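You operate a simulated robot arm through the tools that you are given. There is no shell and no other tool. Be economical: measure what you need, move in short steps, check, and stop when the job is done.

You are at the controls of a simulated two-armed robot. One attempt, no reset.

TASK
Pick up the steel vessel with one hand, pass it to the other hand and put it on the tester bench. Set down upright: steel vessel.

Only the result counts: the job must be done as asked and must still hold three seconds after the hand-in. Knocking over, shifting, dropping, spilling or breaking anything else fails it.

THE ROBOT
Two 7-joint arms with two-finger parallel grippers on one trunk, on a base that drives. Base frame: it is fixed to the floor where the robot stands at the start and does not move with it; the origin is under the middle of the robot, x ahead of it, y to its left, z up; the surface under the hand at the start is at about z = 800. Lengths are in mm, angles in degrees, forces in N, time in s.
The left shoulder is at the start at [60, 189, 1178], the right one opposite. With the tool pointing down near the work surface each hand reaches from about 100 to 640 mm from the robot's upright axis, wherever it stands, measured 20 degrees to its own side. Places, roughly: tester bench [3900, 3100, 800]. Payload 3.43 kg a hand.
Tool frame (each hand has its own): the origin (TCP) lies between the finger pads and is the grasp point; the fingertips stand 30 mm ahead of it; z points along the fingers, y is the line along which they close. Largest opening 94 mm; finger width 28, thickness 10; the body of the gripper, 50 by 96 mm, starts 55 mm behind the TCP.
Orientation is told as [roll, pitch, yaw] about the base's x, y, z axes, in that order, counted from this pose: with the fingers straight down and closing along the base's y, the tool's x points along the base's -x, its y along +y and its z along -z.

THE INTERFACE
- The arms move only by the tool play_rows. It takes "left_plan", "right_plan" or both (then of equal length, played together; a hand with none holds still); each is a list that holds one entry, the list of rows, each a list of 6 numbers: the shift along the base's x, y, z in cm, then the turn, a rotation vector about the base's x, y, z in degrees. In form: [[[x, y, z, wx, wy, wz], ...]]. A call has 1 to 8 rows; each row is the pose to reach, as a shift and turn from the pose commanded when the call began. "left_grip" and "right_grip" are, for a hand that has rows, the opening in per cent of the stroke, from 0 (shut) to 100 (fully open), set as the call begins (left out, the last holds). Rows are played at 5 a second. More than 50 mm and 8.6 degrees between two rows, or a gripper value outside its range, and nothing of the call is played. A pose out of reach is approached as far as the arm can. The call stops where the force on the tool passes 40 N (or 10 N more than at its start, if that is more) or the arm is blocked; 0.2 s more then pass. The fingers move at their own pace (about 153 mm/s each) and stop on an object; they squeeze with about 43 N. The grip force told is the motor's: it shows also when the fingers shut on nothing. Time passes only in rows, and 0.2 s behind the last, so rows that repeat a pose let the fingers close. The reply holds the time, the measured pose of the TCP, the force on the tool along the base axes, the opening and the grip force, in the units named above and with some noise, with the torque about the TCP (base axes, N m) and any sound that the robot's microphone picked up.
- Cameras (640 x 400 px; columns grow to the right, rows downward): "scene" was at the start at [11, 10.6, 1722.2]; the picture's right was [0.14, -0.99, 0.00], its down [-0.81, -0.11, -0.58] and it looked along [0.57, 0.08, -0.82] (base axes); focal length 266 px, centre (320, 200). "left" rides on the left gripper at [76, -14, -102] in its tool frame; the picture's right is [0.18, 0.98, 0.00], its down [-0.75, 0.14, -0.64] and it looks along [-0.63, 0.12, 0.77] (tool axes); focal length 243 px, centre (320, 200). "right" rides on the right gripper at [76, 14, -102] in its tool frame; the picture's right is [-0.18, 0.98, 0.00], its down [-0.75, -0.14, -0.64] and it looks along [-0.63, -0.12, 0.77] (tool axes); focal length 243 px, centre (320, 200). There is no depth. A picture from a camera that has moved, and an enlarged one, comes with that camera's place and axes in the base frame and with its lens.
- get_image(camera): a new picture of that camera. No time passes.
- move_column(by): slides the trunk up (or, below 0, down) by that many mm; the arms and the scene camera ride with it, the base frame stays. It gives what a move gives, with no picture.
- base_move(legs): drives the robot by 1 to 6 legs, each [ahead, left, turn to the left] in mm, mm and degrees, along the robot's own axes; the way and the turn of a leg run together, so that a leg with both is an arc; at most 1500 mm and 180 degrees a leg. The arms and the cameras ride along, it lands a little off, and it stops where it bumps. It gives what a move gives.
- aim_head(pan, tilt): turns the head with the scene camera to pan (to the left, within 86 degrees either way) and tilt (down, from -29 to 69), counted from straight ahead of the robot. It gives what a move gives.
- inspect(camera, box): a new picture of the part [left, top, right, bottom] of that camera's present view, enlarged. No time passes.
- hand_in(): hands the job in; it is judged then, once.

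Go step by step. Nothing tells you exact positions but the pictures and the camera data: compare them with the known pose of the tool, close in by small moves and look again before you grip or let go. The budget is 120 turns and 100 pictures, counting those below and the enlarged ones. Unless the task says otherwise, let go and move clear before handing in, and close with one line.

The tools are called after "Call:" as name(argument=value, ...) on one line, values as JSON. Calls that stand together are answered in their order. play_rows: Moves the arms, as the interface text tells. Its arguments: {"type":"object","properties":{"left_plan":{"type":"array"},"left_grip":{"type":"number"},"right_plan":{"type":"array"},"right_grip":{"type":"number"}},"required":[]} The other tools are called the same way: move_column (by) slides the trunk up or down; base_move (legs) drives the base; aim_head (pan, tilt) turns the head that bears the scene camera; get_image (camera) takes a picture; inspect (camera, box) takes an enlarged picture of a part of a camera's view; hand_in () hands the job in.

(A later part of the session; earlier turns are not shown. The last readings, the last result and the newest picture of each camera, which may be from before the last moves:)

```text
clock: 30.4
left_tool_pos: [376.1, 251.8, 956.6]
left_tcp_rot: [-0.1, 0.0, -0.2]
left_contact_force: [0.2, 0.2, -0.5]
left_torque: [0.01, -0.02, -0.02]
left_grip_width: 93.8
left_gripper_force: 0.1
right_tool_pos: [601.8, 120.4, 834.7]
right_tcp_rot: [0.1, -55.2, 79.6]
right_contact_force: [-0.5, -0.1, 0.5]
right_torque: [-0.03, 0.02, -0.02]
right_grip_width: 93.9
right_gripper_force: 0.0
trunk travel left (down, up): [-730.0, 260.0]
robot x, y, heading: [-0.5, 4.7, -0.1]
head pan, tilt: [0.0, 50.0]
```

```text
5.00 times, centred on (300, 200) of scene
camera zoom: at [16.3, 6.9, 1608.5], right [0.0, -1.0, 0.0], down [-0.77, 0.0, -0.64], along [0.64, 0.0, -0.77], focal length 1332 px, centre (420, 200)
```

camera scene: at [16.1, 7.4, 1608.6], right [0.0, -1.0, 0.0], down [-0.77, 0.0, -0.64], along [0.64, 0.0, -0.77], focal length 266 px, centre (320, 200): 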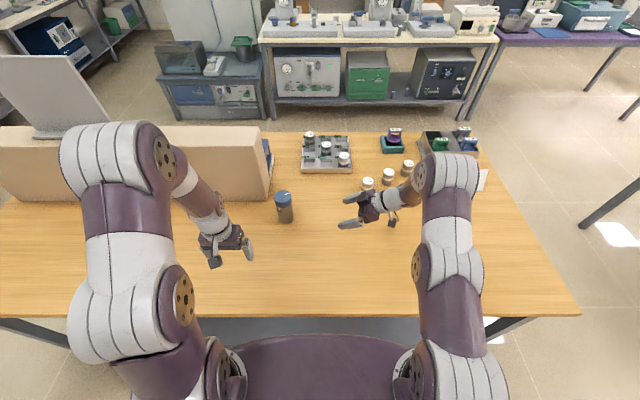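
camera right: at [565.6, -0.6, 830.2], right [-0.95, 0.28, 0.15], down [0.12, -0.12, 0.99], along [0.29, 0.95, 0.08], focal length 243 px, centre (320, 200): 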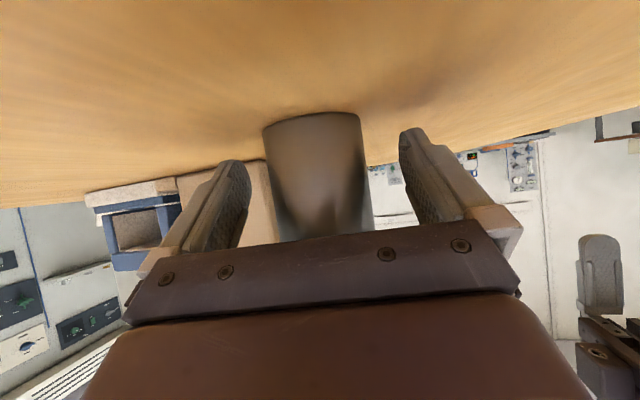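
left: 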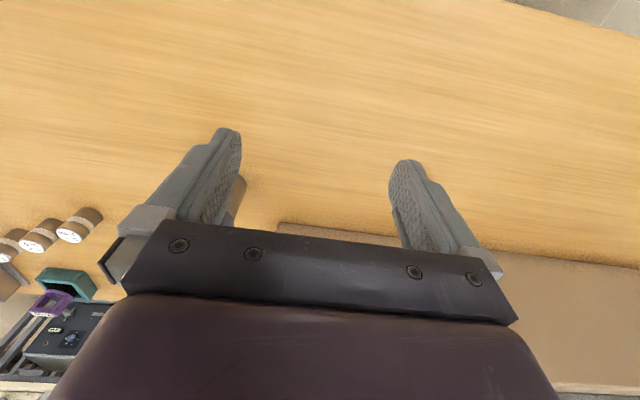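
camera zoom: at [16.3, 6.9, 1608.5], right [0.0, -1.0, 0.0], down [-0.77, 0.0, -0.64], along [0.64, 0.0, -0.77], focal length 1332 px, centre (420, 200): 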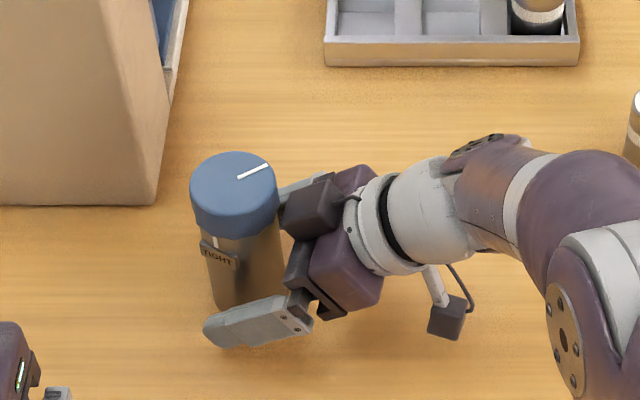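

Aligned; a 3 mm lateral correction, then close on the body.

Call:
play_rows(right_plan=[[[0.3, 0, 0, 0, 0, 0]]])

Call:
play_rows(right_plan=[[[0, 0, 0, 0, 0, 0], [0, 0, 0, 0, 0, 0], [0, 0, 0, 0, 0, 0], [0, 0, 0, 0, 0, 0]]], right_grip=0)

Call:
inspect(camera="scene", box=[250, 160, 350, 240])

```text
clock: 30.8
left_tool_pos: [374.3, 252.3, 956.6]
left_tcp_rot: [-0.1, 0.0, -0.2]
left_contact_force: [1.3, 0.3, -0.1]
left_torque: [0.01, 0.03, 0.02]
left_grip_width: 93.8
left_gripper_force: 0.1
right_tool_pos: [605.5, 120.6, 834.5]
right_tcp_rot: [0.0, -55.2, 79.8]
right_contact_force: [-0.4, 0.9, 0.3]
right_torque: [0.0, -0.03, 0.01]
right_grip_width: 94.1
right_gripper_force: 0.1
trunk travel left (down, up): [-730.0, 260.0]
robot x, y, heading: [0.8, 6.5, -0.3]
head pan, tilt: [0.0, 50.0]
```

```text
clock: 31.8
left_tool_pos: [375.1, 250.8, 955.8]
left_tcp_rot: [0.0, 0.0, -0.1]
left_contact_force: [0.5, -0.7, -0.1]
left_torque: [0.02, 0.01, 0.0]
left_grip_width: 94.0
left_gripper_force: 0.1
right_tool_pos: [604.9, 119.6, 834.6]
right_tcp_rot: [0.1, -55.1, 79.8]
right_contact_force: [-1.0, 1.4, 0.1]
right_torque: [0.07, -0.1, 0.03]
right_grip_width: 58.1
right_gripper_force: 43.2
trunk travel left (down, up): [-730.0, 260.0]
robot x, y, heading: [2.1, 3.9, -0.4]
head pan, tilt: [0.0, 50.0]
```

```text
5.00 times, centred on (300, 200) of scene
camera zoom: at [16.1, 7.3, 1608.5], right [0.0, -1.0, 0.0], down [-0.77, 0.0, -0.64], along [0.64, 0.0, -0.77], focal length 1332 px, centre (420, 200)
```

zoom: 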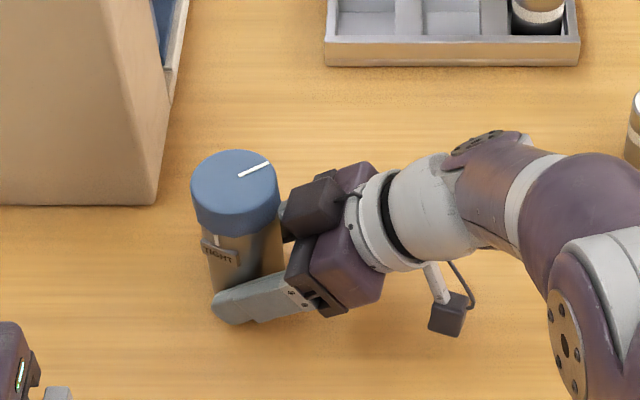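

Held at 58 mm width. Lifting slowly and checking.

Call:
play_rows(right_plan=[[[0, 0, 0.7, 0, 0, 0], [0, 0, 1.5, 0, 0, 0], [0, 0, 3, 0, 0, 0], [0, 0, 5, 0, 0, 0], [0, 0, 5, 0, 0, 0]]])

Call:
get_image(camera="scene")

Call:
get_image(camera="right")

```text
clock: 33.0
left_tool_pos: [376.2, 252.4, 957.3]
left_tcp_rot: [0.1, 0.0, -0.2]
left_contact_force: [0.5, 0.3, 0.9]
left_torque: [0.0, -0.01, -0.04]
left_grip_width: 94.3
left_gripper_force: 0.1
right_tool_pos: [605.0, 118.4, 884.2]
right_tcp_rot: [0.2, -55.1, 79.6]
right_contact_force: [-0.6, 0.2, -6.3]
right_torque: [-0.03, 0.01, 0.02]
right_grip_width: 57.9
right_gripper_force: 42.7
trunk travel left (down, up): [-730.0, 260.0]
robot x, y, heading: [-1.7, 5.4, -0.2]
head pan, tilt: [0.0, 50.0]
```

```text
62 pictures are left
camera scene: at [17.7, 7.4, 1608.5], right [0.0, -1.0, 0.0], down [-0.77, 0.0, -0.64], along [0.64, 0.0, -0.77], focal length 266 px, centre (320, 200)
```

scene: 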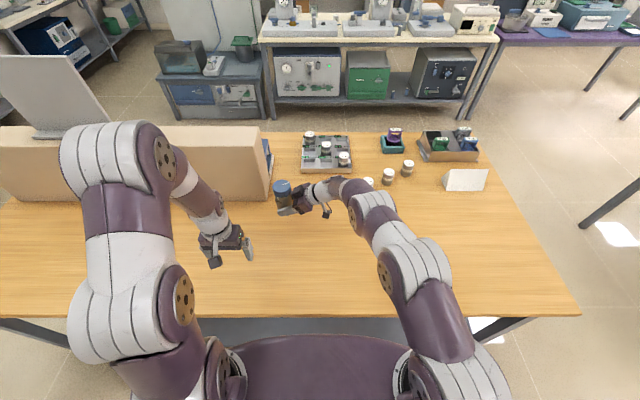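

```text
61 pictures are left
camera right: at [569.2, -2.7, 880.3], right [-0.95, 0.28, 0.15], down [0.12, -0.12, 0.98], along [0.29, 0.95, 0.08], focal length 243 px, centre (320, 200)
```

right: 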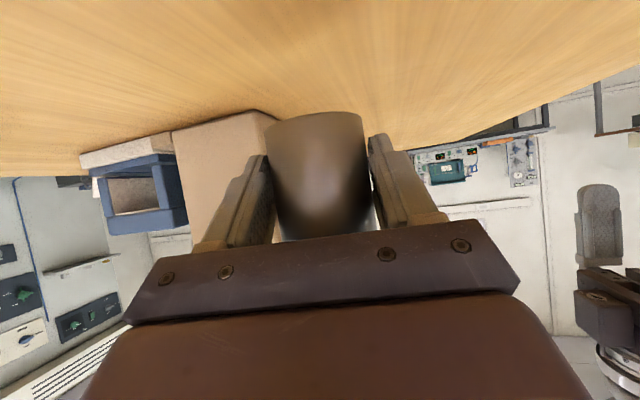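

Lifted cleanly (~6 N). For safe finger clearance in the handover I want the plate turned further, so I'll rotate the vessel −50° about the vertical, set it back on a clear spot of the table, and regrip at azimuth 80°.

Call:
play_rows(right_plan=[[[-0.7, -0.2, 0, 0, 0, -7.2], [-1.4, -0.4, 0, 0, 0, -14.4], [-2.1, -0.6, 0, 0, 0, -21.6], [-2.8, -0.9, 0, 0, 0, -28.8], [-3.5, -1.1, 0, 0, 0, -36], [-4.2, -1.3, 0, 0, 0, -43], [-4.7, -1.5, 0, 0, 0, -50], [-4.7, -1.5, 0, 0, 0, -50]]])

Call:
get_image(camera="scene")

```text
clock: 34.8
left_tool_pos: [374.7, 251.9, 955.4]
left_tcp_rot: [0.0, 0.0, -0.1]
left_contact_force: [-0.5, 0.5, -0.8]
left_torque: [0.02, -0.01, -0.01]
left_grip_width: 94.1
left_gripper_force: 0.0
right_tool_pos: [561.2, 98.5, 876.4]
right_tcp_rot: [1.9, -52.6, 29.5]
right_contact_force: [0.5, -0.2, -5.9]
right_torque: [-0.06, 0.08, 0.03]
right_grip_width: 57.7
right_gripper_force: 43.3
right hand out of reach, approached as far as the arm can: row 7, 8
trunk travel left (down, up): [-730.0, 260.0]
robot x, y, heading: [1.3, 6.9, -0.4]
head pan, tilt: [0.0, 50.0]
```

```text
60 pictures are left
camera scene: at [16.8, 7.5, 1608.5], right [0.0, -1.0, 0.0], down [-0.77, 0.0, -0.64], along [0.64, 0.0, -0.77], focal length 266 px, centre (320, 200)
```

scene: 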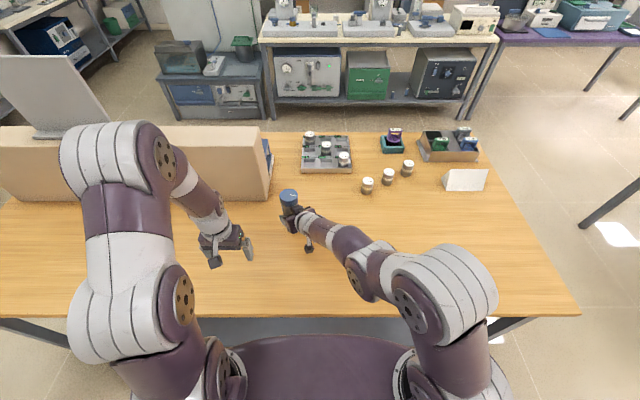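

Call:
play_rows(right_plan=[[[-2, -1, 0, 0.1, -1.4, -0.7], [-4, -2, 0, 0.2, -2.8, -1.5], [-5, -2, 0, 0.2, -2.8, -1.5]]])

Call:
inspect(camera="scene", box=[240, 160, 370, 260])

```text
clock: 35.5
left_tool_pos: [375.1, 251.0, 956.1]
left_tcp_rot: [0.1, 0.0, -0.2]
left_contact_force: [0.0, -0.3, 0.0]
left_torque: [0.02, -0.01, -0.01]
left_grip_width: 94.0
left_gripper_force: 0.1
right_tool_pos: [578.3, 61.9, 862.3]
right_tcp_rot: [-1.3, -57.2, 30.0]
right_contact_force: [-0.7, 0.8, -5.5]
right_torque: [-0.06, 0.09, 0.02]
right_grip_width: 57.7
right_gripper_force: 42.7
right hand out of reach, approached as far as the arm can: row 1, 2, 3
trunk travel left (down, up): [-730.0, 260.0]
robot x, y, heading: [2.2, 1.0, -0.3]
head pan, tilt: [0.0, 50.0]
```

```text
4.00 times, centred on (305, 210) of scene
camera zoom: at [17.2, 7.4, 1608.5], right [0.0, -1.0, 0.0], down [-0.77, 0.0, -0.64], along [0.64, 0.0, -0.77], focal length 1065 px, centre (380, 160)
```

zoom: 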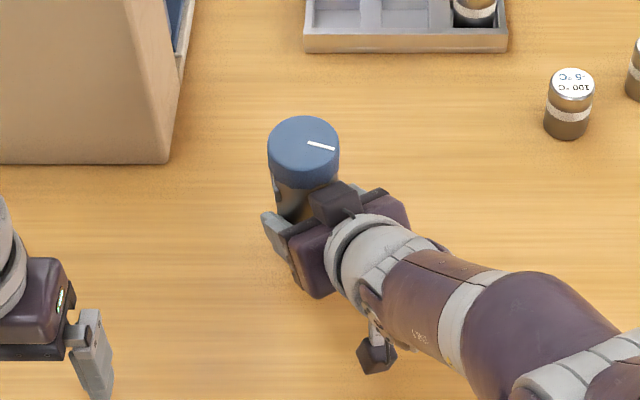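

The solver is drifting near a joint limit; I'll raise the hand and re-level to see what's free.

Call:
play_rows(right_plan=[[[0, 0, 3, -0.2, 1.1, 0.5], [0, 0, 6, -0.5, 2.2, 1.1], [0, 0, 8, -0.5, 2.2, 1.1]]])

```text
clock: 36.4
left_tool_pos: [375.1, 250.7, 955.2]
left_tcp_rot: [-0.1, 0.0, -0.2]
left_contact_force: [0.8, 0.6, -0.5]
left_torque: [-0.01, 0.03, -0.01]
left_grip_width: 94.0
left_gripper_force: 0.0
right_tool_pos: [576.2, 63.7, 938.1]
right_tcp_rot: [-0.9, -55.4, 30.1]
right_contact_force: [-0.3, 0.9, -6.2]
right_torque: [-0.02, 0.09, -0.03]
right_grip_width: 57.9
right_gripper_force: 42.5
trunk travel left (down, up): [-730.0, 260.0]
robot x, y, heading: [1.0, 8.2, -0.1]
head pan, tilt: [0.0, 50.0]
```

At this height it's fully reachable. I'll use azimuth 55° instead (enough rotation) and descend in stages.

Call:
play_rows(right_plan=[[[0.4, 1, 0, 0, 0, 8.3], [0.8, 2, 0, 0, 0, 16.6], [1.1, 3.5, 0, 0.3, 0.2, 25.5], [1.1, 3.5, -3, 0.3, 0.2, 25.5], [1.1, 3.5, -6, 0.3, 0.2, 25.5], [1.1, 3.5, -8, 0.3, 0.2, 25.5]]])

```text
refused: row 3 steps farther than a row can; nothing moved
```

Call:
play_rows(right_plan=[[[0.4, 1, 0, 0, 0, 8.3], [0.8, 2, 0, 0, 0, 16.6], [1.1, 3.5, 0, 0.1, 0.1, 24.9], [1.1, 3.5, -3, 0.3, 0.2, 25.2], [1.1, 3.5, -6, 0.3, 0.2, 25.2], [1.1, 3.5, -8, 0.3, 0.2, 25.2]]])

```text
clock: 37.8
left_tool_pos: [374.8, 252.1, 956.9]
left_tcp_rot: [0.0, 0.0, -0.2]
left_contact_force: [-0.4, 0.2, -0.2]
left_torque: [0.03, -0.01, -0.01]
left_grip_width: 93.8
left_gripper_force: 0.1
right_tool_pos: [587.0, 98.1, 860.6]
right_tcp_rot: [-0.2, -55.6, 54.8]
right_contact_force: [-0.7, 0.2, -6.7]
right_torque: [-0.06, 0.01, 0.0]
right_grip_width: 57.6
right_gripper_force: 43.2
trunk travel left (down, up): [-730.0, 260.0]
robot x, y, heading: [-2.7, 4.8, -0.3]
head pan, tilt: [0.0, 50.0]
```

Call:
play_rows(right_plan=[[[0, 0, -1.2, -0.4, 0.3, 0], [0, 0, -2, -0.4, 0.3, 0], [0, 0, -2.5, -0.4, 0.3, 0], [0, 0, -2.5, -0.4, 0.3, 0]]])

Call:
get_image(camera="right")

Call:
inspect(camera="scene", box=[240, 160, 370, 260])

```text
clock: 38.8
left_tool_pos: [375.5, 251.8, 956.4]
left_tcp_rot: [0.1, 0.0, -0.3]
left_contact_force: [0.1, 0.0, -0.3]
left_torque: [-0.02, 0.01, -0.03]
left_grip_width: 94.0
left_gripper_force: 0.1
right_tool_pos: [586.2, 97.2, 835.4]
right_tcp_rot: [-0.1, -55.0, 54.8]
right_contact_force: [0.0, 0.4, -5.8]
right_torque: [-0.09, 0.01, 0.0]
right_grip_width: 57.5
right_gripper_force: 42.8
trunk travel left (down, up): [-730.0, 260.0]
robot x, y, heading: [1.0, 5.5, -0.4]
head pan, tilt: [0.0, 50.0]
```

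```text
58 pictures are left
camera right: at [501.6, 2.7, 831.9], right [-0.74, 0.66, 0.15], down [0.06, -0.16, 0.99], along [0.67, 0.74, 0.08], focal length 243 px, centre (320, 200)
```

right: 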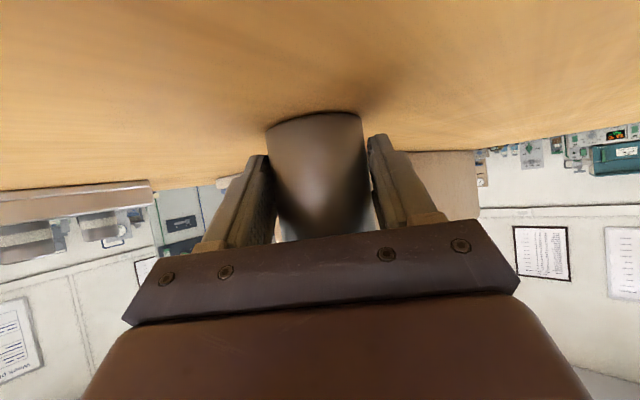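

```text
4.00 times, centred on (305, 210) of scene
camera zoom: at [17.2, 7.4, 1608.5], right [0.0, -1.0, 0.0], down [-0.77, 0.0, -0.64], along [0.64, 0.0, -0.77], focal length 1065 px, centre (380, 160)
```

zoom: 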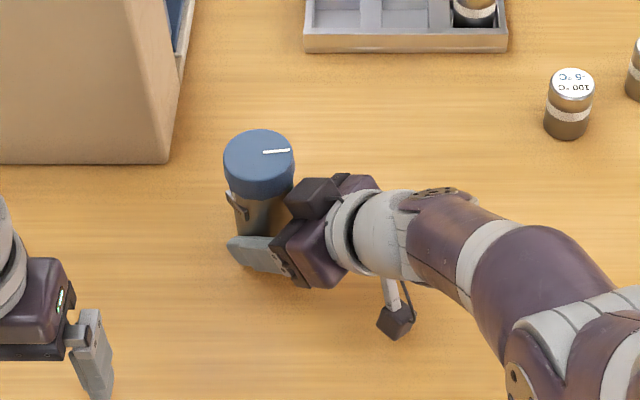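

Force still shows full weight, so it isn't on the table yet. Lowering in 1 mm steps.

Call:
play_rows(right_plan=[[[0, 0, -0.1, 0, 0, 0], [0, 0, -0.2, 0, 0, 0]]])

Call:
play_rows(right_plan=[[[0, 0, -0.1, 0, 0, 0], [0, 0, -0.15, 0, 0, 0]]])

```text
clock: 39.4
left_tool_pos: [375.3, 252.1, 956.3]
left_tcp_rot: [0.0, -0.1, -0.2]
left_contact_force: [-0.4, 0.7, 0.2]
left_torque: [-0.02, 0.02, 0.0]
left_grip_width: 94.0
left_gripper_force: 0.1
right_tool_pos: [586.5, 97.1, 834.4]
right_tcp_rot: [-0.2, -55.1, 54.8]
right_contact_force: [-0.4, 0.3, -4.1]
right_torque: [-0.05, 0.06, -0.03]
right_grip_width: 57.4
right_gripper_force: 43.1
trunk travel left (down, up): [-730.0, 260.0]
robot x, y, heading: [-1.6, 5.0, -0.1]
head pan, tilt: [0.0, 50.0]
```

```text
clock: 40.0
left_tool_pos: [374.5, 251.5, 956.4]
left_tcp_rot: [0.0, 0.0, -0.3]
left_contact_force: [0.2, -0.2, 0.4]
left_torque: [-0.03, 0.01, -0.01]
left_grip_width: 93.7
left_gripper_force: 0.0
right_tool_pos: [587.3, 98.0, 834.5]
right_tcp_rot: [-0.3, -55.2, 54.9]
right_contact_force: [0.9, -1.9, 2.1]
right_torque: [-0.11, 0.18, 0.05]
right_grip_width: 57.5
right_gripper_force: 43.2
trunk travel left (down, up): [-730.0, 260.0]
robot x, y, heading: [-0.8, 5.9, -0.2]
head pan, tilt: [0.0, 50.0]
```

It's on the table. Releasing and backing straight off.

Call:
play_rows(right_plan=[[[0, 0, 0, 0, 0, 0], [0, 0, 0, 0, 0, 0], [0, 0, 0, 0, 0, 0]]], right_grip=100)

Call:
play_rows(right_plan=[[[-1.15, -1.64, 0, 0, 0, 0], [-2.9, -4.1, 0, 0, 0, 0], [-5.2, -7.4, 0, 0, 0, 0], [-6.9, -9.8, 1.5, 0, 0, 0], [-5, -9.8, 5, 0, 0, 8.3], [-3, -9.8, 5.5, 0, 0, 16.6], [-1, -9.8, 5.5, 0, 0, 24.8]]])

Call:
inspect(camera="right", box=[220, 40, 420, 220])

Call:
inspect(camera="scene", box=[240, 160, 370, 260])

```text
clock: 40.8
left_tool_pos: [375.4, 251.6, 957.3]
left_tcp_rot: [0.0, -0.1, -0.2]
left_contact_force: [0.2, 0.2, 0.0]
left_torque: [-0.01, -0.01, 0.02]
left_grip_width: 94.1
left_gripper_force: 0.1
right_tool_pos: [586.6, 97.7, 833.3]
right_tcp_rot: [-0.2, -55.2, 54.9]
right_contact_force: [0.1, -0.4, -0.4]
right_torque: [-0.02, 0.01, 0.0]
right_grip_width: 94.1
right_gripper_force: 0.0
trunk travel left (down, up): [-730.0, 260.0]
robot x, y, heading: [0.2, 10.3, -0.4]
head pan, tilt: [0.0, 50.0]
```

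```text
clock: 42.4
left_tool_pos: [375.7, 251.8, 954.9]
left_tcp_rot: [-0.1, 0.1, -0.2]
left_contact_force: [0.4, -0.5, 0.1]
left_torque: [0.0, 0.04, -0.01]
left_grip_width: 93.9
left_gripper_force: 0.0
right_tool_pos: [578.0, -1.1, 885.9]
right_tcp_rot: [0.4, -55.0, 77.7]
right_contact_force: [-0.7, -0.2, -1.1]
right_torque: [0.04, -0.05, -0.05]
right_grip_width: 93.9
right_gripper_force: 0.0
trunk travel left (down, up): [-730.0, 260.0]
robot x, y, heading: [0.6, 3.6, -0.1]
head pan, tilt: [0.0, 50.0]
```

```text
2.22 times, centred on (320, 130) of right
camera zoom: at [537.2, -121.0, 881.4], right [-0.94, 0.31, 0.15], down [0.12, -0.12, 0.99], along [0.32, 0.94, 0.08], focal length 539 px, centre (320, 356)
```

zoom: 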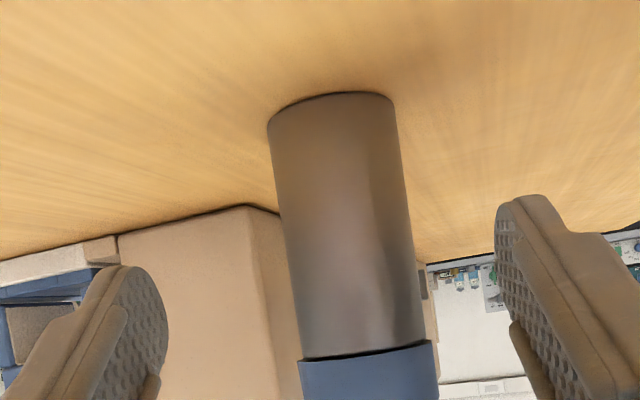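

```text
4.00 times, centred on (305, 210) of scene
camera zoom: at [18.4, 7.2, 1608.6], right [0.0, -1.0, 0.0], down [-0.77, 0.0, -0.64], along [0.64, 0.0, -0.77], focal length 1065 px, centre (380, 160)
```

zoom: 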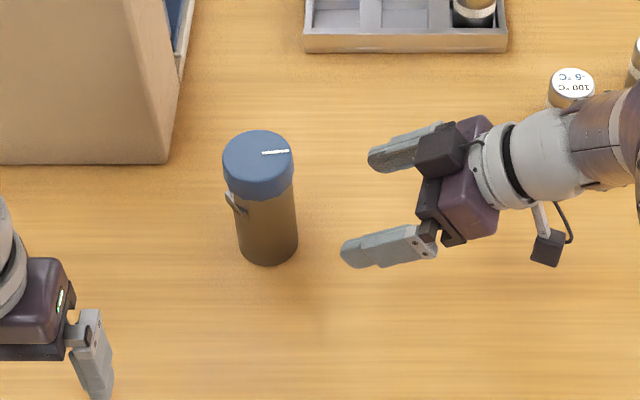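

The plate now faces az≈133°. The vessel stands upright at about [594,110]. Descend and advance again.

Call:
play_rows(right_plan=[[[0.2, 0, -2.5, 0, 0, 0], [0.4, 1, -5.2, 0, 0, 0], [0.7, 3, -5.2, 0, 0, 0], [0.9, 5, -5.2, 0, 0, 0], [1.1, 7, -5.2, 0, 0, 0], [1.2, 8.5, -5.2, 0, 0, 0], [1.3, 9.7, -5.2, 0, 0, 0], [1.3, 9.7, -5.2, 0, 0, 0]]])

Call:
get_image(camera="right")

Call:
inspect(camera="scene", box=[240, 160, 370, 260])

```text
clock: 44.1
left_tool_pos: [374.5, 251.4, 957.3]
left_tcp_rot: [0.0, 0.1, -0.2]
left_contact_force: [-0.9, -0.1, -0.2]
left_torque: [0.02, -0.02, -0.01]
left_grip_width: 93.9
left_gripper_force: 0.0
right_tool_pos: [591.1, 96.8, 836.7]
right_tcp_rot: [-0.3, -55.2, 79.7]
right_contact_force: [0.4, -0.5, -0.4]
right_torque: [0.0, -0.01, 0.01]
right_grip_width: 93.8
right_gripper_force: 0.1
trunk travel left (down, up): [-730.0, 260.0]
robot x, y, heading: [1.1, 7.3, -0.5]
head pan, tilt: [0.0, 50.0]
```

```text
54 pictures are left
camera right: at [553.5, -24.0, 832.4], right [-0.95, 0.28, 0.15], down [0.12, -0.12, 0.99], along [0.3, 0.95, 0.08], focal length 243 px, centre (320, 200)
```

right: 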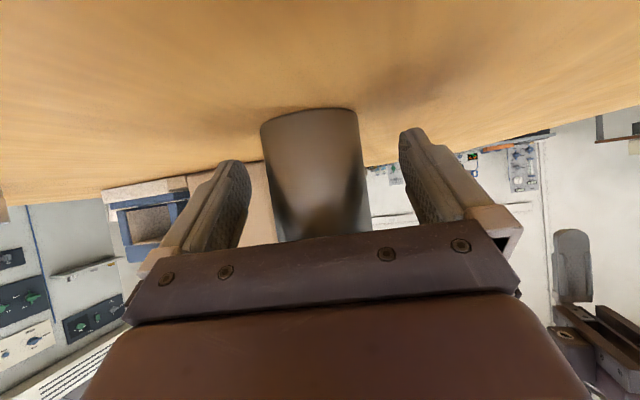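

```text
4.00 times, centred on (305, 210) of scene
camera zoom: at [16.2, 7.0, 1608.5], right [0.0, -1.0, 0.0], down [-0.77, 0.0, -0.64], along [0.64, 0.0, -0.77], focal length 1065 px, centre (380, 160)
```

zoom: 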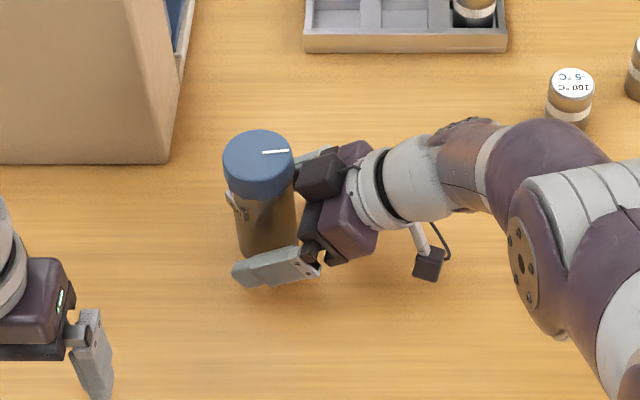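

Call:
play_rows(right_plan=[[[0.4, 0, -0.2, 0, 0, 0], [0.4, 0, -0.3, 0, 0, 0]]])

Call:
play_rows(right_plan=[[[0, 0, 0, 0, 0, 0], [0, 0, 0, 0, 0, 0], [0, 0, 0, 0, 0, 0], [0, 0, 0, 0, 0, 0]]], right_grip=0)

Call:
play_rows(right_plan=[[[0, 0, 0.7, 0, 0, 0], [0, 0, 2, 0, 0, 0], [0, 0, 4, 0, 0, 0], [0, 0, 7, 0, 0, 0], [0, 0, 10, 0, 0, 0], [0, 0, 10, 0, 0, 0]]])

Call:
get_image(camera="scene")

```text
clock: 44.8
left_tool_pos: [374.8, 252.1, 957.1]
left_tcp_rot: [0.1, 0.0, -0.1]
left_contact_force: [0.3, -0.6, -0.4]
left_torque: [0.01, -0.01, 0.0]
left_grip_width: 94.2
left_gripper_force: 0.1
right_tool_pos: [593.8, 96.5, 834.7]
right_tcp_rot: [-0.3, -55.2, 79.7]
right_contact_force: [-0.2, 0.3, 0.8]
right_torque: [0.0, 0.01, 0.0]
right_grip_width: 94.3
right_gripper_force: 0.0
trunk travel left (down, up): [-730.0, 260.0]
robot x, y, heading: [0.7, 7.8, -0.3]
head pan, tilt: [0.0, 50.0]
```

```text
clock: 45.8
left_tool_pos: [375.3, 252.3, 957.0]
left_tcp_rot: [0.0, -0.1, -0.2]
left_contact_force: [-0.1, 0.3, 0.8]
left_torque: [0.03, 0.01, 0.02]
left_grip_width: 94.1
left_gripper_force: 0.1
right_tool_pos: [593.8, 97.2, 834.2]
right_tcp_rot: [-0.3, -55.1, 79.6]
right_contact_force: [-1.8, 1.5, -0.2]
right_torque: [0.06, -0.04, 0.05]
right_grip_width: 58.0
right_gripper_force: 42.5
trunk travel left (down, up): [-730.0, 260.0]
robot x, y, heading: [2.8, 10.9, 0.1]
head pan, tilt: [0.0, 50.0]
```

```text
clock: 47.1
left_tool_pos: [376.1, 251.0, 956.0]
left_tcp_rot: [0.0, 0.1, -0.2]
left_contact_force: [-0.2, -0.4, -0.2]
left_torque: [0.01, 0.02, 0.01]
left_grip_width: 94.1
left_gripper_force: 0.1
right_tool_pos: [594.6, 97.3, 933.8]
right_tcp_rot: [0.0, -55.1, 79.6]
right_contact_force: [-0.5, 0.3, -5.9]
right_torque: [-0.05, 0.03, -0.02]
right_grip_width: 57.8
right_gripper_force: 43.4
trunk travel left (down, up): [-730.0, 260.0]
robot x, y, heading: [-1.0, 7.5, -0.1]
head pan, tilt: [0.0, 50.0]
```

```text
52 pictures are left
camera scene: at [17.9, 7.3, 1608.5], right [0.0, -1.0, 0.0], down [-0.77, 0.0, -0.64], along [0.64, 0.0, -0.77], focal length 266 px, centre (320, 200)
```

scene: 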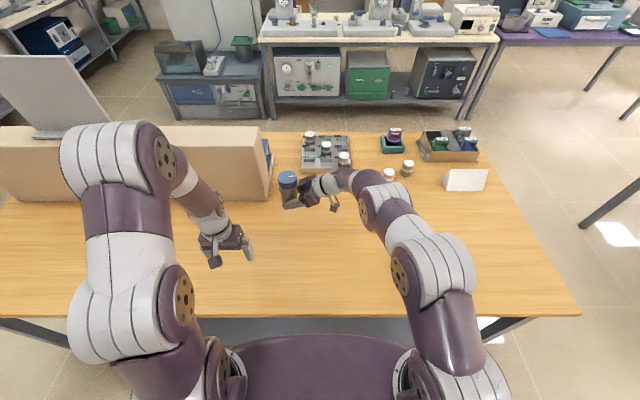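

Held again, upright. Now move the right hand to a handover place in the middle (axis ≈[560,10], z≈1000), azimuth 70°.

Call:
play_rows(right_plan=[[[0, -1, 2, 0, 0, 0], [-1, -3, 4, 0, 0, -3], [-2, -5, 6, 0, 0, -6], [-3, -7, 6.6, 0, 0, -9.6], [-4, -10, 6.6, 0, 0, -9.6], [-4, -10, 6.6, 0, 0, -9.6]]])

Call:
get_image(camera="scene")

```text
clock: 48.5
left_tool_pos: [375.6, 252.3, 956.3]
left_tcp_rot: [0.0, -0.1, -0.2]
left_contact_force: [-0.3, -0.1, 0.6]
left_torque: [-0.06, -0.03, 0.0]
left_grip_width: 94.0
left_gripper_force: 0.0
right_tool_pos: [553.7, -3.7, 1000.3]
right_tcp_rot: [-0.2, -54.9, 70.0]
right_contact_force: [0.1, -0.3, -5.9]
right_torque: [-0.03, 0.03, 0.0]
right_grip_width: 57.9
right_gripper_force: 42.4
trunk travel left (down, up): [-730.0, 260.0]
robot x, y, heading: [0.0, 8.8, -0.2]
head pan, tilt: [0.0, 50.0]
```

```text
51 pictures are left
camera scene: at [17.4, 8.1, 1608.5], right [0.0, -1.0, 0.0], down [-0.77, 0.0, -0.64], along [0.64, 0.0, -0.77], focal length 266 px, centre (320, 200)
```

scene: 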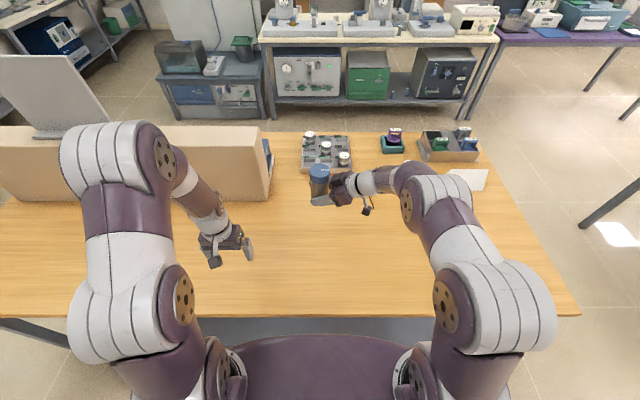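

Now turn the left hand to near-horizontal, pointing right-forward (azimuth −70°), at a standoff.

Call:
play_rows(left_plan=[[[1, 0, 1.2, -4.07, -5.81, -4.29], [2, 0, 2.4, -8.15, -11.6, -8.58], [3, 0, 3.6, -12.2, -17.4, -12.9], [4, 0, 4.8, -16.3, -23.2, -17.2], [5, 0, 6, -20.4, -29, -21.4], [6, 0, 7.2, -24.4, -34.9, -25.7], [7, 0, 8.4, -28.5, -40.7, -30], [8, 0, 9, -32.6, -46.5, -34.3]]])

Call:
play_rows(left_plan=[[[0, 0, 0, -3.99, -5.68, -4.2], [0, 0, 0, -7.97, -11.4, -8.4], [0, -1, 0, -11.96, -17, -12.6], [0, -3, 0, -15.9, -22.7, -16.8], [0, -5, 0, -19.9, -28.4, -21]]])

Call:
get_image(camera="scene")

```text
clock: 50.4
left_tool_pos: [454.0, 253.6, 1047.6]
left_tcp_rot: [-21.7, -48.5, -24.4]
left_contact_force: [0.0, 0.8, -0.5]
left_torque: [-0.02, 0.02, -0.01]
left_grip_width: 93.9
left_gripper_force: 0.0
left hand out of reach, approached as far as the arm can: row 8
right_tool_pos: [555.5, -4.1, 999.1]
right_tcp_rot: [-0.1, -55.0, 69.9]
right_contact_force: [0.1, 0.6, -7.4]
right_torque: [-0.08, 0.01, 0.0]
right_grip_width: 57.9
right_gripper_force: 42.9
trunk travel left (down, up): [-730.0, 260.0]
robot x, y, heading: [-3.9, 8.7, -0.4]
head pan, tilt: [0.0, 50.0]
```

```text
clock: 51.5
left_tool_pos: [435.9, 191.2, 1008.8]
left_tcp_rot: [-13.6, -54.2, -41.1]
left_contact_force: [-0.7, -1.0, -0.4]
left_torque: [-0.01, 0.0, 0.0]
left_grip_width: 93.8
left_gripper_force: 0.0
left hand out of reach, approached as far as the arm can: row 1, 2, 3, 4, 5
right_tool_pos: [555.0, -4.4, 998.6]
right_tcp_rot: [0.0, -55.1, 69.9]
right_contact_force: [0.5, -0.2, -6.9]
right_torque: [-0.04, 0.05, 0.02]
right_grip_width: 58.3
right_gripper_force: 43.1
trunk travel left (down, up): [-730.0, 260.0]
robot x, y, heading: [-6.8, 5.4, -0.4]
head pan, tilt: [0.0, 50.0]
```

```text
50 pictures are left
camera scene: at [19.0, 6.0, 1608.5], right [0.0, -1.0, 0.0], down [-0.77, 0.0, -0.64], along [0.64, 0.0, -0.77], focal length 266 px, centre (320, 200)
```

scene: 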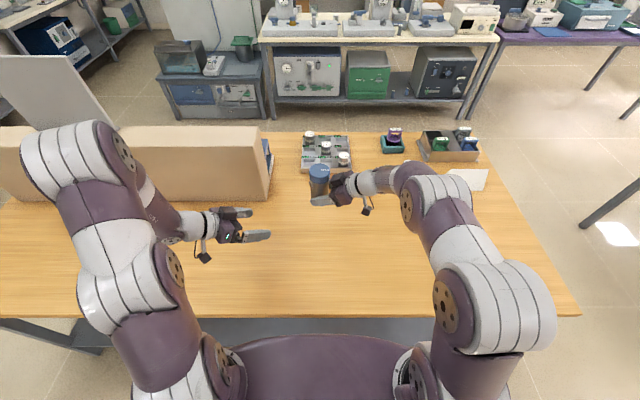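

Call:
play_rows(left_plan=[[[2, 0, 4, 0, 0, 0], [4, -1, 8, 0, 0, 0], [4, -2, 11, -4.9, -4.5, -3], [5, -3, 11, -9.8, -8.9, -6.1], [6, -4, 11, -14.6, -13.4, -9.1], [7, -5, 11, -19.5, -17.8, -12.2], [7, -5, 11, -24.4, -22.3, -15.2]]])

Call:
get_image(camera="scene")

```text
clock: 53.1
left_tool_pos: [512.1, 143.9, 1111.5]
left_tcp_rot: [-6.5, -59.4, -48.4]
left_contact_force: [0.1, -0.5, -0.2]
left_torque: [-0.02, 0.02, 0.01]
left_grip_width: 94.1
left_gripper_force: 0.0
left hand out of reach, approached as far as the arm can: row 2, 3, 4, 5, 6, 7
right_tool_pos: [553.6, -3.6, 1000.3]
right_tcp_rot: [-0.2, -55.1, 70.0]
right_contact_force: [-0.6, 0.0, -6.0]
right_torque: [-0.06, 0.05, -0.03]
right_grip_width: 58.1
right_gripper_force: 42.9
trunk travel left (down, up): [-730.0, 260.0]
robot x, y, heading: [0.4, 8.1, -0.1]
head pan, tilt: [0.0, 50.0]
```

```text
49 pictures are left
camera scene: at [17.2, 6.7, 1608.5], right [0.0, -1.0, 0.0], down [-0.77, 0.0, -0.64], along [0.64, 0.0, -0.77], focal length 266 px, centre (320, 200)
```

scene: 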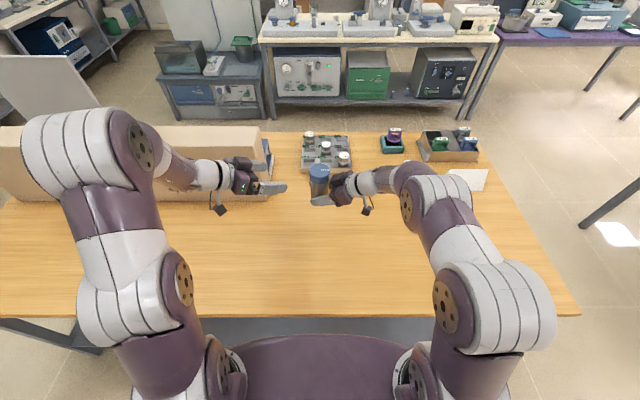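

The limit seems to be inward azimuth rather than tilt. I'll test a gentler azimuth (−40°) with a near-horizontal left hand.

Call:
play_rows(left_plan=[[[-1, 0.5, 0, -3.7, -5.4, 3.5], [-2, 1, 0, -7.4, -10.9, 7], [-3, 1.5, 0, -11, -16.3, 10.4], [-3, 2, 0, -14.7, -21.8, 13.9]]])

```text
clock: 54.1
left_tool_pos: [562.0, 120.1, 1121.1]
left_tcp_rot: [23.2, -82.8, -62.0]
left_contact_force: [-0.4, -0.6, 0.5]
left_torque: [-0.01, 0.0, 0.0]
left_grip_width: 94.0
left_gripper_force: 0.2
left hand out of reach, approached as far as the arm can: row 1, 2, 3, 4
right_tool_pos: [553.8, -5.4, 1000.8]
right_tcp_rot: [-0.2, -55.1, 70.0]
right_contact_force: [0.0, -0.2, -7.1]
right_torque: [-0.07, 0.0, 0.02]
right_grip_width: 58.1
right_gripper_force: 42.6
trunk travel left (down, up): [-730.0, 260.0]
robot x, y, heading: [0.3, 5.6, -0.3]
head pan, tilt: [0.0, 50.0]
```

Call:
get_image(camera="scene")

Call:
get_image(camera="left")

```text
48 pictures are left
camera scene: at [16.0, 5.8, 1608.5], right [0.0, -1.0, 0.0], down [-0.77, 0.0, -0.64], along [0.64, 0.0, -0.77], focal length 266 px, centre (320, 200)
```

scene: 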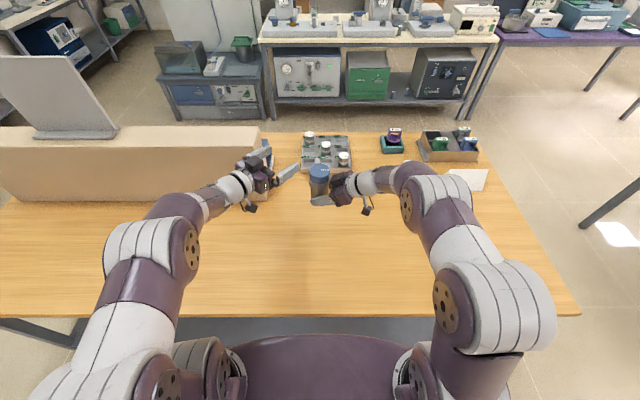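

```text
47 pictures are left
camera left: at [469.2, 180.2, 1057.5], right [0.6, 0.79, -0.13], down [-0.37, 0.42, 0.83], along [0.71, -0.45, 0.54], focal length 243 px, centre (320, 200)
```

left: 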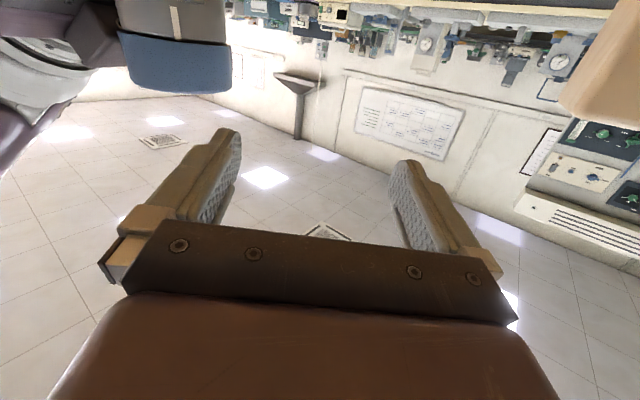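

The left hand is now az ≈ −39°, ~7° down — suitable. Now bring the vessel with the right hand in front of it, forward first, then up.

Call:
play_rows(right_plan=[[[3, 0, 0, 0, 0, 0], [6, 0, 0, 0, 0, 0], [8, 1, 1, 0, 0, 0], [8.1, 2, 4, 0, 0, 0], [8.1, 2.5, 7, 0, 0, 0], [8.1, 2.5, 7.8, 0, 0, 0], [8.1, 2.5, 7.8, 0, 0, 0]]])

Call:
get_image(camera="left")

Call:
inspect(camera="scene", box=[220, 100, 420, 220])

```text
clock: 55.8
left_tool_pos: [562.8, 121.9, 1119.8]
left_tcp_rot: [22.6, -82.7, -61.2]
left_contact_force: [0.0, -0.1, 0.7]
left_torque: [-0.01, -0.03, -0.02]
left_grip_width: 93.9
left_gripper_force: 0.0
right_tool_pos: [636.4, 19.5, 1079.1]
right_tcp_rot: [-0.3, -55.1, 70.0]
right_contact_force: [0.0, -0.2, -6.2]
right_torque: [-0.05, 0.02, 0.02]
right_grip_width: 57.8
right_gripper_force: 42.8
trunk travel left (down, up): [-730.0, 260.0]
robot x, y, heading: [2.0, 5.5, -0.2]
head pan, tilt: [0.0, 50.0]
```

```text
46 pictures are left
camera left: at [469.8, 181.3, 1057.0], right [0.61, 0.78, -0.13], down [-0.36, 0.42, 0.83], along [0.71, -0.45, 0.54], focal length 243 px, centre (320, 200)
```

left: 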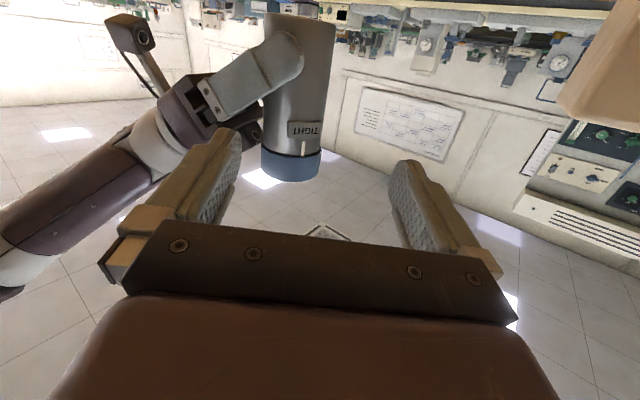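

```text
3.20 times, centred on (320, 160) of scene
camera zoom: at [17.0, 7.1, 1608.5], right [0.0, -1.0, 0.0], down [-0.77, 0.0, -0.64], along [0.64, 0.0, -0.77], focal length 852 px, centre (320, 328)
```

zoom: 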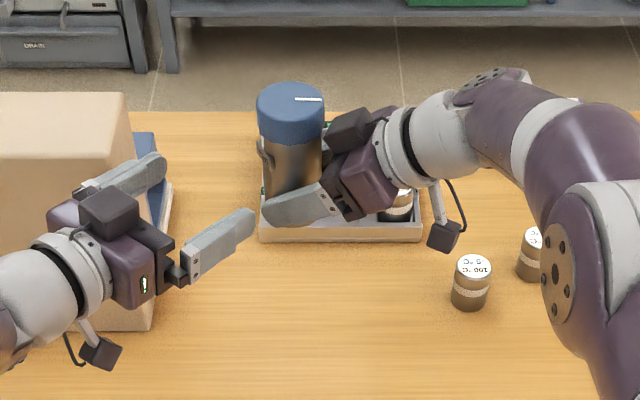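

The plate faces the left hand squarely. I'll zoom to measure the free band between the right finger and the lid.

Call:
inspect(camera="left", box=[190, 0, 380, 200])

```text
2.00 times, centred on (285, 100) of left
camera zoom: at [469.8, 181.3, 1057.0], right [0.61, 0.78, -0.13], down [-0.36, 0.42, 0.83], along [0.71, -0.45, 0.54], focal length 485 px, centre (390, 400)
```

zoom: 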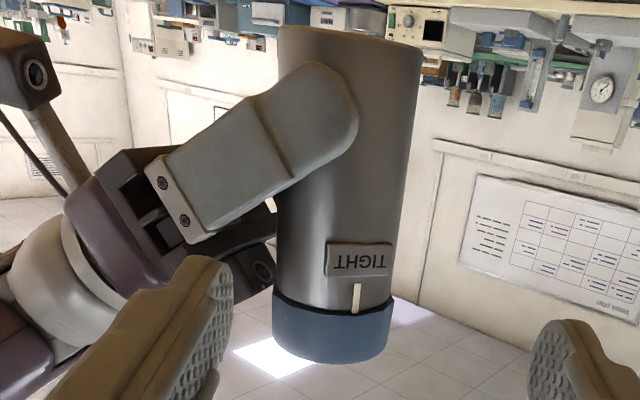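

The measurement shows the left finger would run into the right palm at this crossing angle (~110°); I need the hands more opposed (~145–150°). I'll turn the left hand further inward at standoff and see if it is reachable.

Call:
play_rows(left_plan=[[[0.5, 0.5, 0.1, 0, 0, -6], [1, 1, 0.2, -0.7, 0.5, -12], [2, 1, 0.3, -1.4, 1, -18], [2.8, 1, 0.4, -2, 1.5, -25]]])

Call:
play_rows(right_plan=[[[0, 0, 0, 0, 0, 3], [-0.2, 0, 0, 0, 0, 7], [-0.3, 0, 0, 0, 0, 10]]])

Call:
get_image(camera="left")

```text
clock: 56.7
left_tool_pos: [602.7, 38.5, 1129.6]
left_tcp_rot: [4.5, -81.8, -57.6]
left_contact_force: [-1.6, 2.2, -0.7]
left_torque: [0.03, 0.01, -0.1]
left_grip_width: 93.9
left_gripper_force: 0.0
left hand out of reach, approached as far as the arm can: row 1, 2, 3, 4
right_tool_pos: [644.0, 7.8, 1072.7]
right_tcp_rot: [-0.3, -54.7, 69.0]
right_contact_force: [1.4, -2.5, -6.4]
right_torque: [0.11, 0.17, 0.18]
right_grip_width: 57.8
right_gripper_force: 42.5
trunk travel left (down, up): [-730.0, 260.0]
robot x, y, heading: [-3.0, 7.6, 0.1]
head pan, tilt: [0.0, 50.0]
stopped in row 4 (left hand): the force on the tool passed its limit at 104 N (the readings are from after the stop); the commanded pose is now the measured one
```

```text
clock: 57.5
left_tool_pos: [593.4, 37.3, 1125.7]
left_tcp_rot: [2.3, -81.6, -56.7]
left_contact_force: [-5.8, 2.6, -0.3]
left_torque: [0.09, 0.0, -0.33]
left_grip_width: 94.1
left_gripper_force: 0.0
right_tool_pos: [632.0, 6.7, 1068.4]
right_tcp_rot: [-1.7, -54.8, 73.4]
right_contact_force: [5.8, -2.2, -4.9]
right_torque: [-0.01, 0.39, 0.25]
right_grip_width: 58.1
right_gripper_force: 43.0
right hand out of reach, approached as far as the arm can: row 1, 2, 3
trunk travel left (down, up): [-730.0, 260.0]
robot x, y, heading: [-3.1, 5.7, -0.2]
head pan, tilt: [0.0, 50.0]
stopped in row 3 (left hand): the force on the tool passed its limit at 82 N (the readings are from after the stop); the commanded pose is now the measured one
```

```text
43 pictures are left
camera left: at [517.0, 118.9, 1065.9], right [0.79, 0.59, -0.18], down [-0.19, 0.51, 0.84], along [0.59, -0.63, 0.51], focal length 243 px, centre (320, 200)
```

left: 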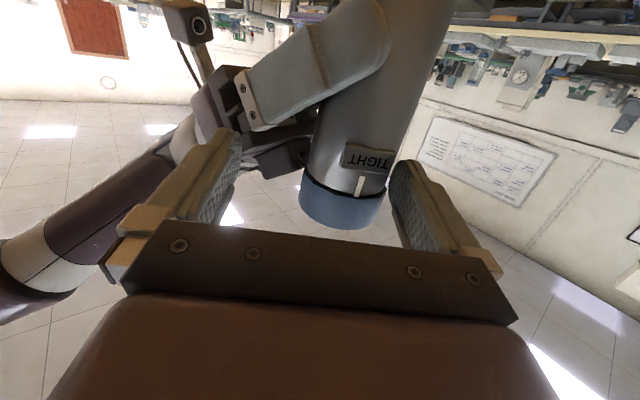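

The unreachable pose made the left hand swing into light contact with the vessel (still held upright in the right hand). I'll ease off the contact with a small +x shift of the left hand.

Call:
play_rows(left_plan=[[[0.4, 0, 0, 0, 0, 0], [0.8, 0, 0, 0, 0, 0], [1.2, 0, 0, 0, 0, 0]]])

Call:
get_image(camera="left")

Call:
inspect(camera="scene", box=[220, 100, 420, 220])

```text
clock: 58.2
left_tool_pos: [597.2, 35.2, 1122.9]
left_tcp_rot: [2.1, -81.6, -57.0]
left_contact_force: [0.6, -0.4, -1.8]
left_torque: [-0.03, 0.09, 0.01]
left_grip_width: 94.2
left_gripper_force: 0.0
left hand out of reach, approached as far as the arm can: row 1, 2
right_tool_pos: [633.8, 5.3, 1067.0]
right_tcp_rot: [-1.8, -54.7, 72.8]
right_contact_force: [1.1, -1.4, -5.0]
right_torque: [0.0, 0.03, 0.01]
right_grip_width: 58.0
right_gripper_force: 42.6
trunk travel left (down, up): [-730.0, 260.0]
robot x, y, heading: [-2.3, 5.7, -0.3]
head pan, tilt: [0.0, 50.0]
stopped in row 3 (right hand): the force on the tool passed its limit at 55 N (the readings are from after the stop); the commanded pose is now the measured one
```

```text
42 pictures are left
camera left: at [521.5, 117.7, 1064.9], right [0.79, 0.59, -0.18], down [-0.19, 0.51, 0.84], along [0.58, -0.63, 0.51], focal length 243 px, centre (320, 200)
```

left: 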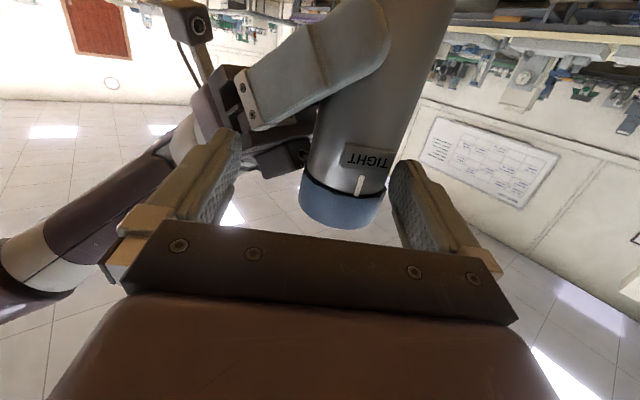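

```text
3.20 times, centred on (320, 160) of scene
camera zoom: at [18.3, 6.9, 1608.5], right [0.0, -1.0, 0.0], down [-0.77, 0.0, -0.64], along [0.64, 0.0, -0.77], focal length 852 px, centre (320, 328)
```

zoom: 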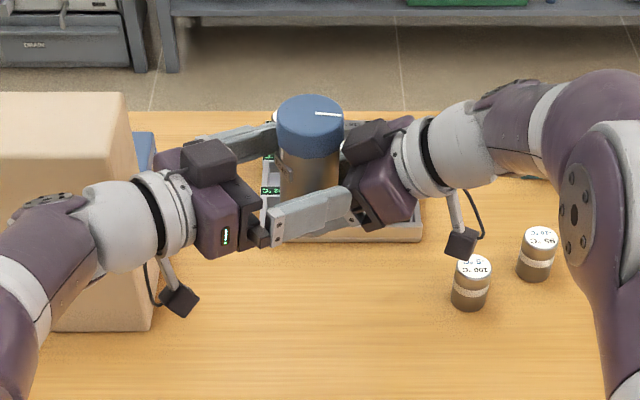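

The hands interlock only near each other's palms here, so this geometry isn't good. The clean way out is to lower the vessel straight down with the right hand (free space below).

Call:
play_rows(right_plan=[[[0, 0, -1, 0, 0, 0], [0, 0, -3, 0, 0, 0], [0, 0, -6, 0, 0, 0], [0, 0, -9, 0, 0, 0], [0, 0, -11, 0, 0, 0]]])

Call:
get_image(camera="scene")

```text
clock: 59.4
left_tool_pos: [597.0, 34.3, 1124.5]
left_tcp_rot: [2.4, -81.8, -57.5]
left_contact_force: [0.2, 0.1, 0.2]
left_torque: [-0.01, -0.03, -0.05]
left_grip_width: 93.7
left_gripper_force: 0.0
right_tool_pos: [636.8, 3.8, 959.8]
right_tcp_rot: [-2.2, -54.9, 73.1]
right_contact_force: [0.3, -0.6, -6.2]
right_torque: [-0.09, 0.02, 0.01]
right_grip_width: 58.0
right_gripper_force: 43.4
trunk travel left (down, up): [-730.0, 260.0]
robot x, y, heading: [0.1, 7.1, -0.2]
head pan, tilt: [0.0, 50.0]
```

```text
40 pictures are left
camera scene: at [17.7, 7.0, 1608.5], right [0.0, -1.0, 0.0], down [-0.77, 0.0, -0.64], along [0.64, 0.0, -0.77], focal length 266 px, centre (320, 200)
```

scene: 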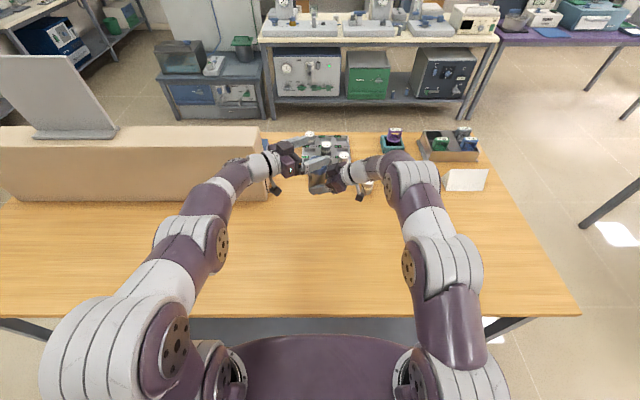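

Separated cleanly. An elegant approach now: position the left hand above, and raise the vessel vertically between its fingers. I'll try turning the left hand further inward in small steps.

Call:
play_rows(left_plan=[[[0, -0.5, 0.5, 0, 0, -4], [0, -1, 1, 0, 0, -8]]])

```text
clock: 60.0
left_tool_pos: [595.9, 35.4, 1124.3]
left_tcp_rot: [2.4, -81.7, -57.3]
left_contact_force: [0.7, -0.4, 0.8]
left_torque: [-0.02, 0.01, 0.01]
left_grip_width: 94.3
left_gripper_force: 0.1
left hand out of reach, approached as far as the arm can: row 1, 2
right_tool_pos: [637.0, 4.2, 959.4]
right_tcp_rot: [-2.0, -54.7, 73.0]
right_contact_force: [-1.1, 0.5, -5.9]
right_torque: [-0.03, 0.02, 0.03]
right_grip_width: 57.7
right_gripper_force: 43.5
trunk travel left (down, up): [-730.0, 260.0]
robot x, y, heading: [5.0, 6.7, -0.4]
head pan, tilt: [0.0, 50.0]
```

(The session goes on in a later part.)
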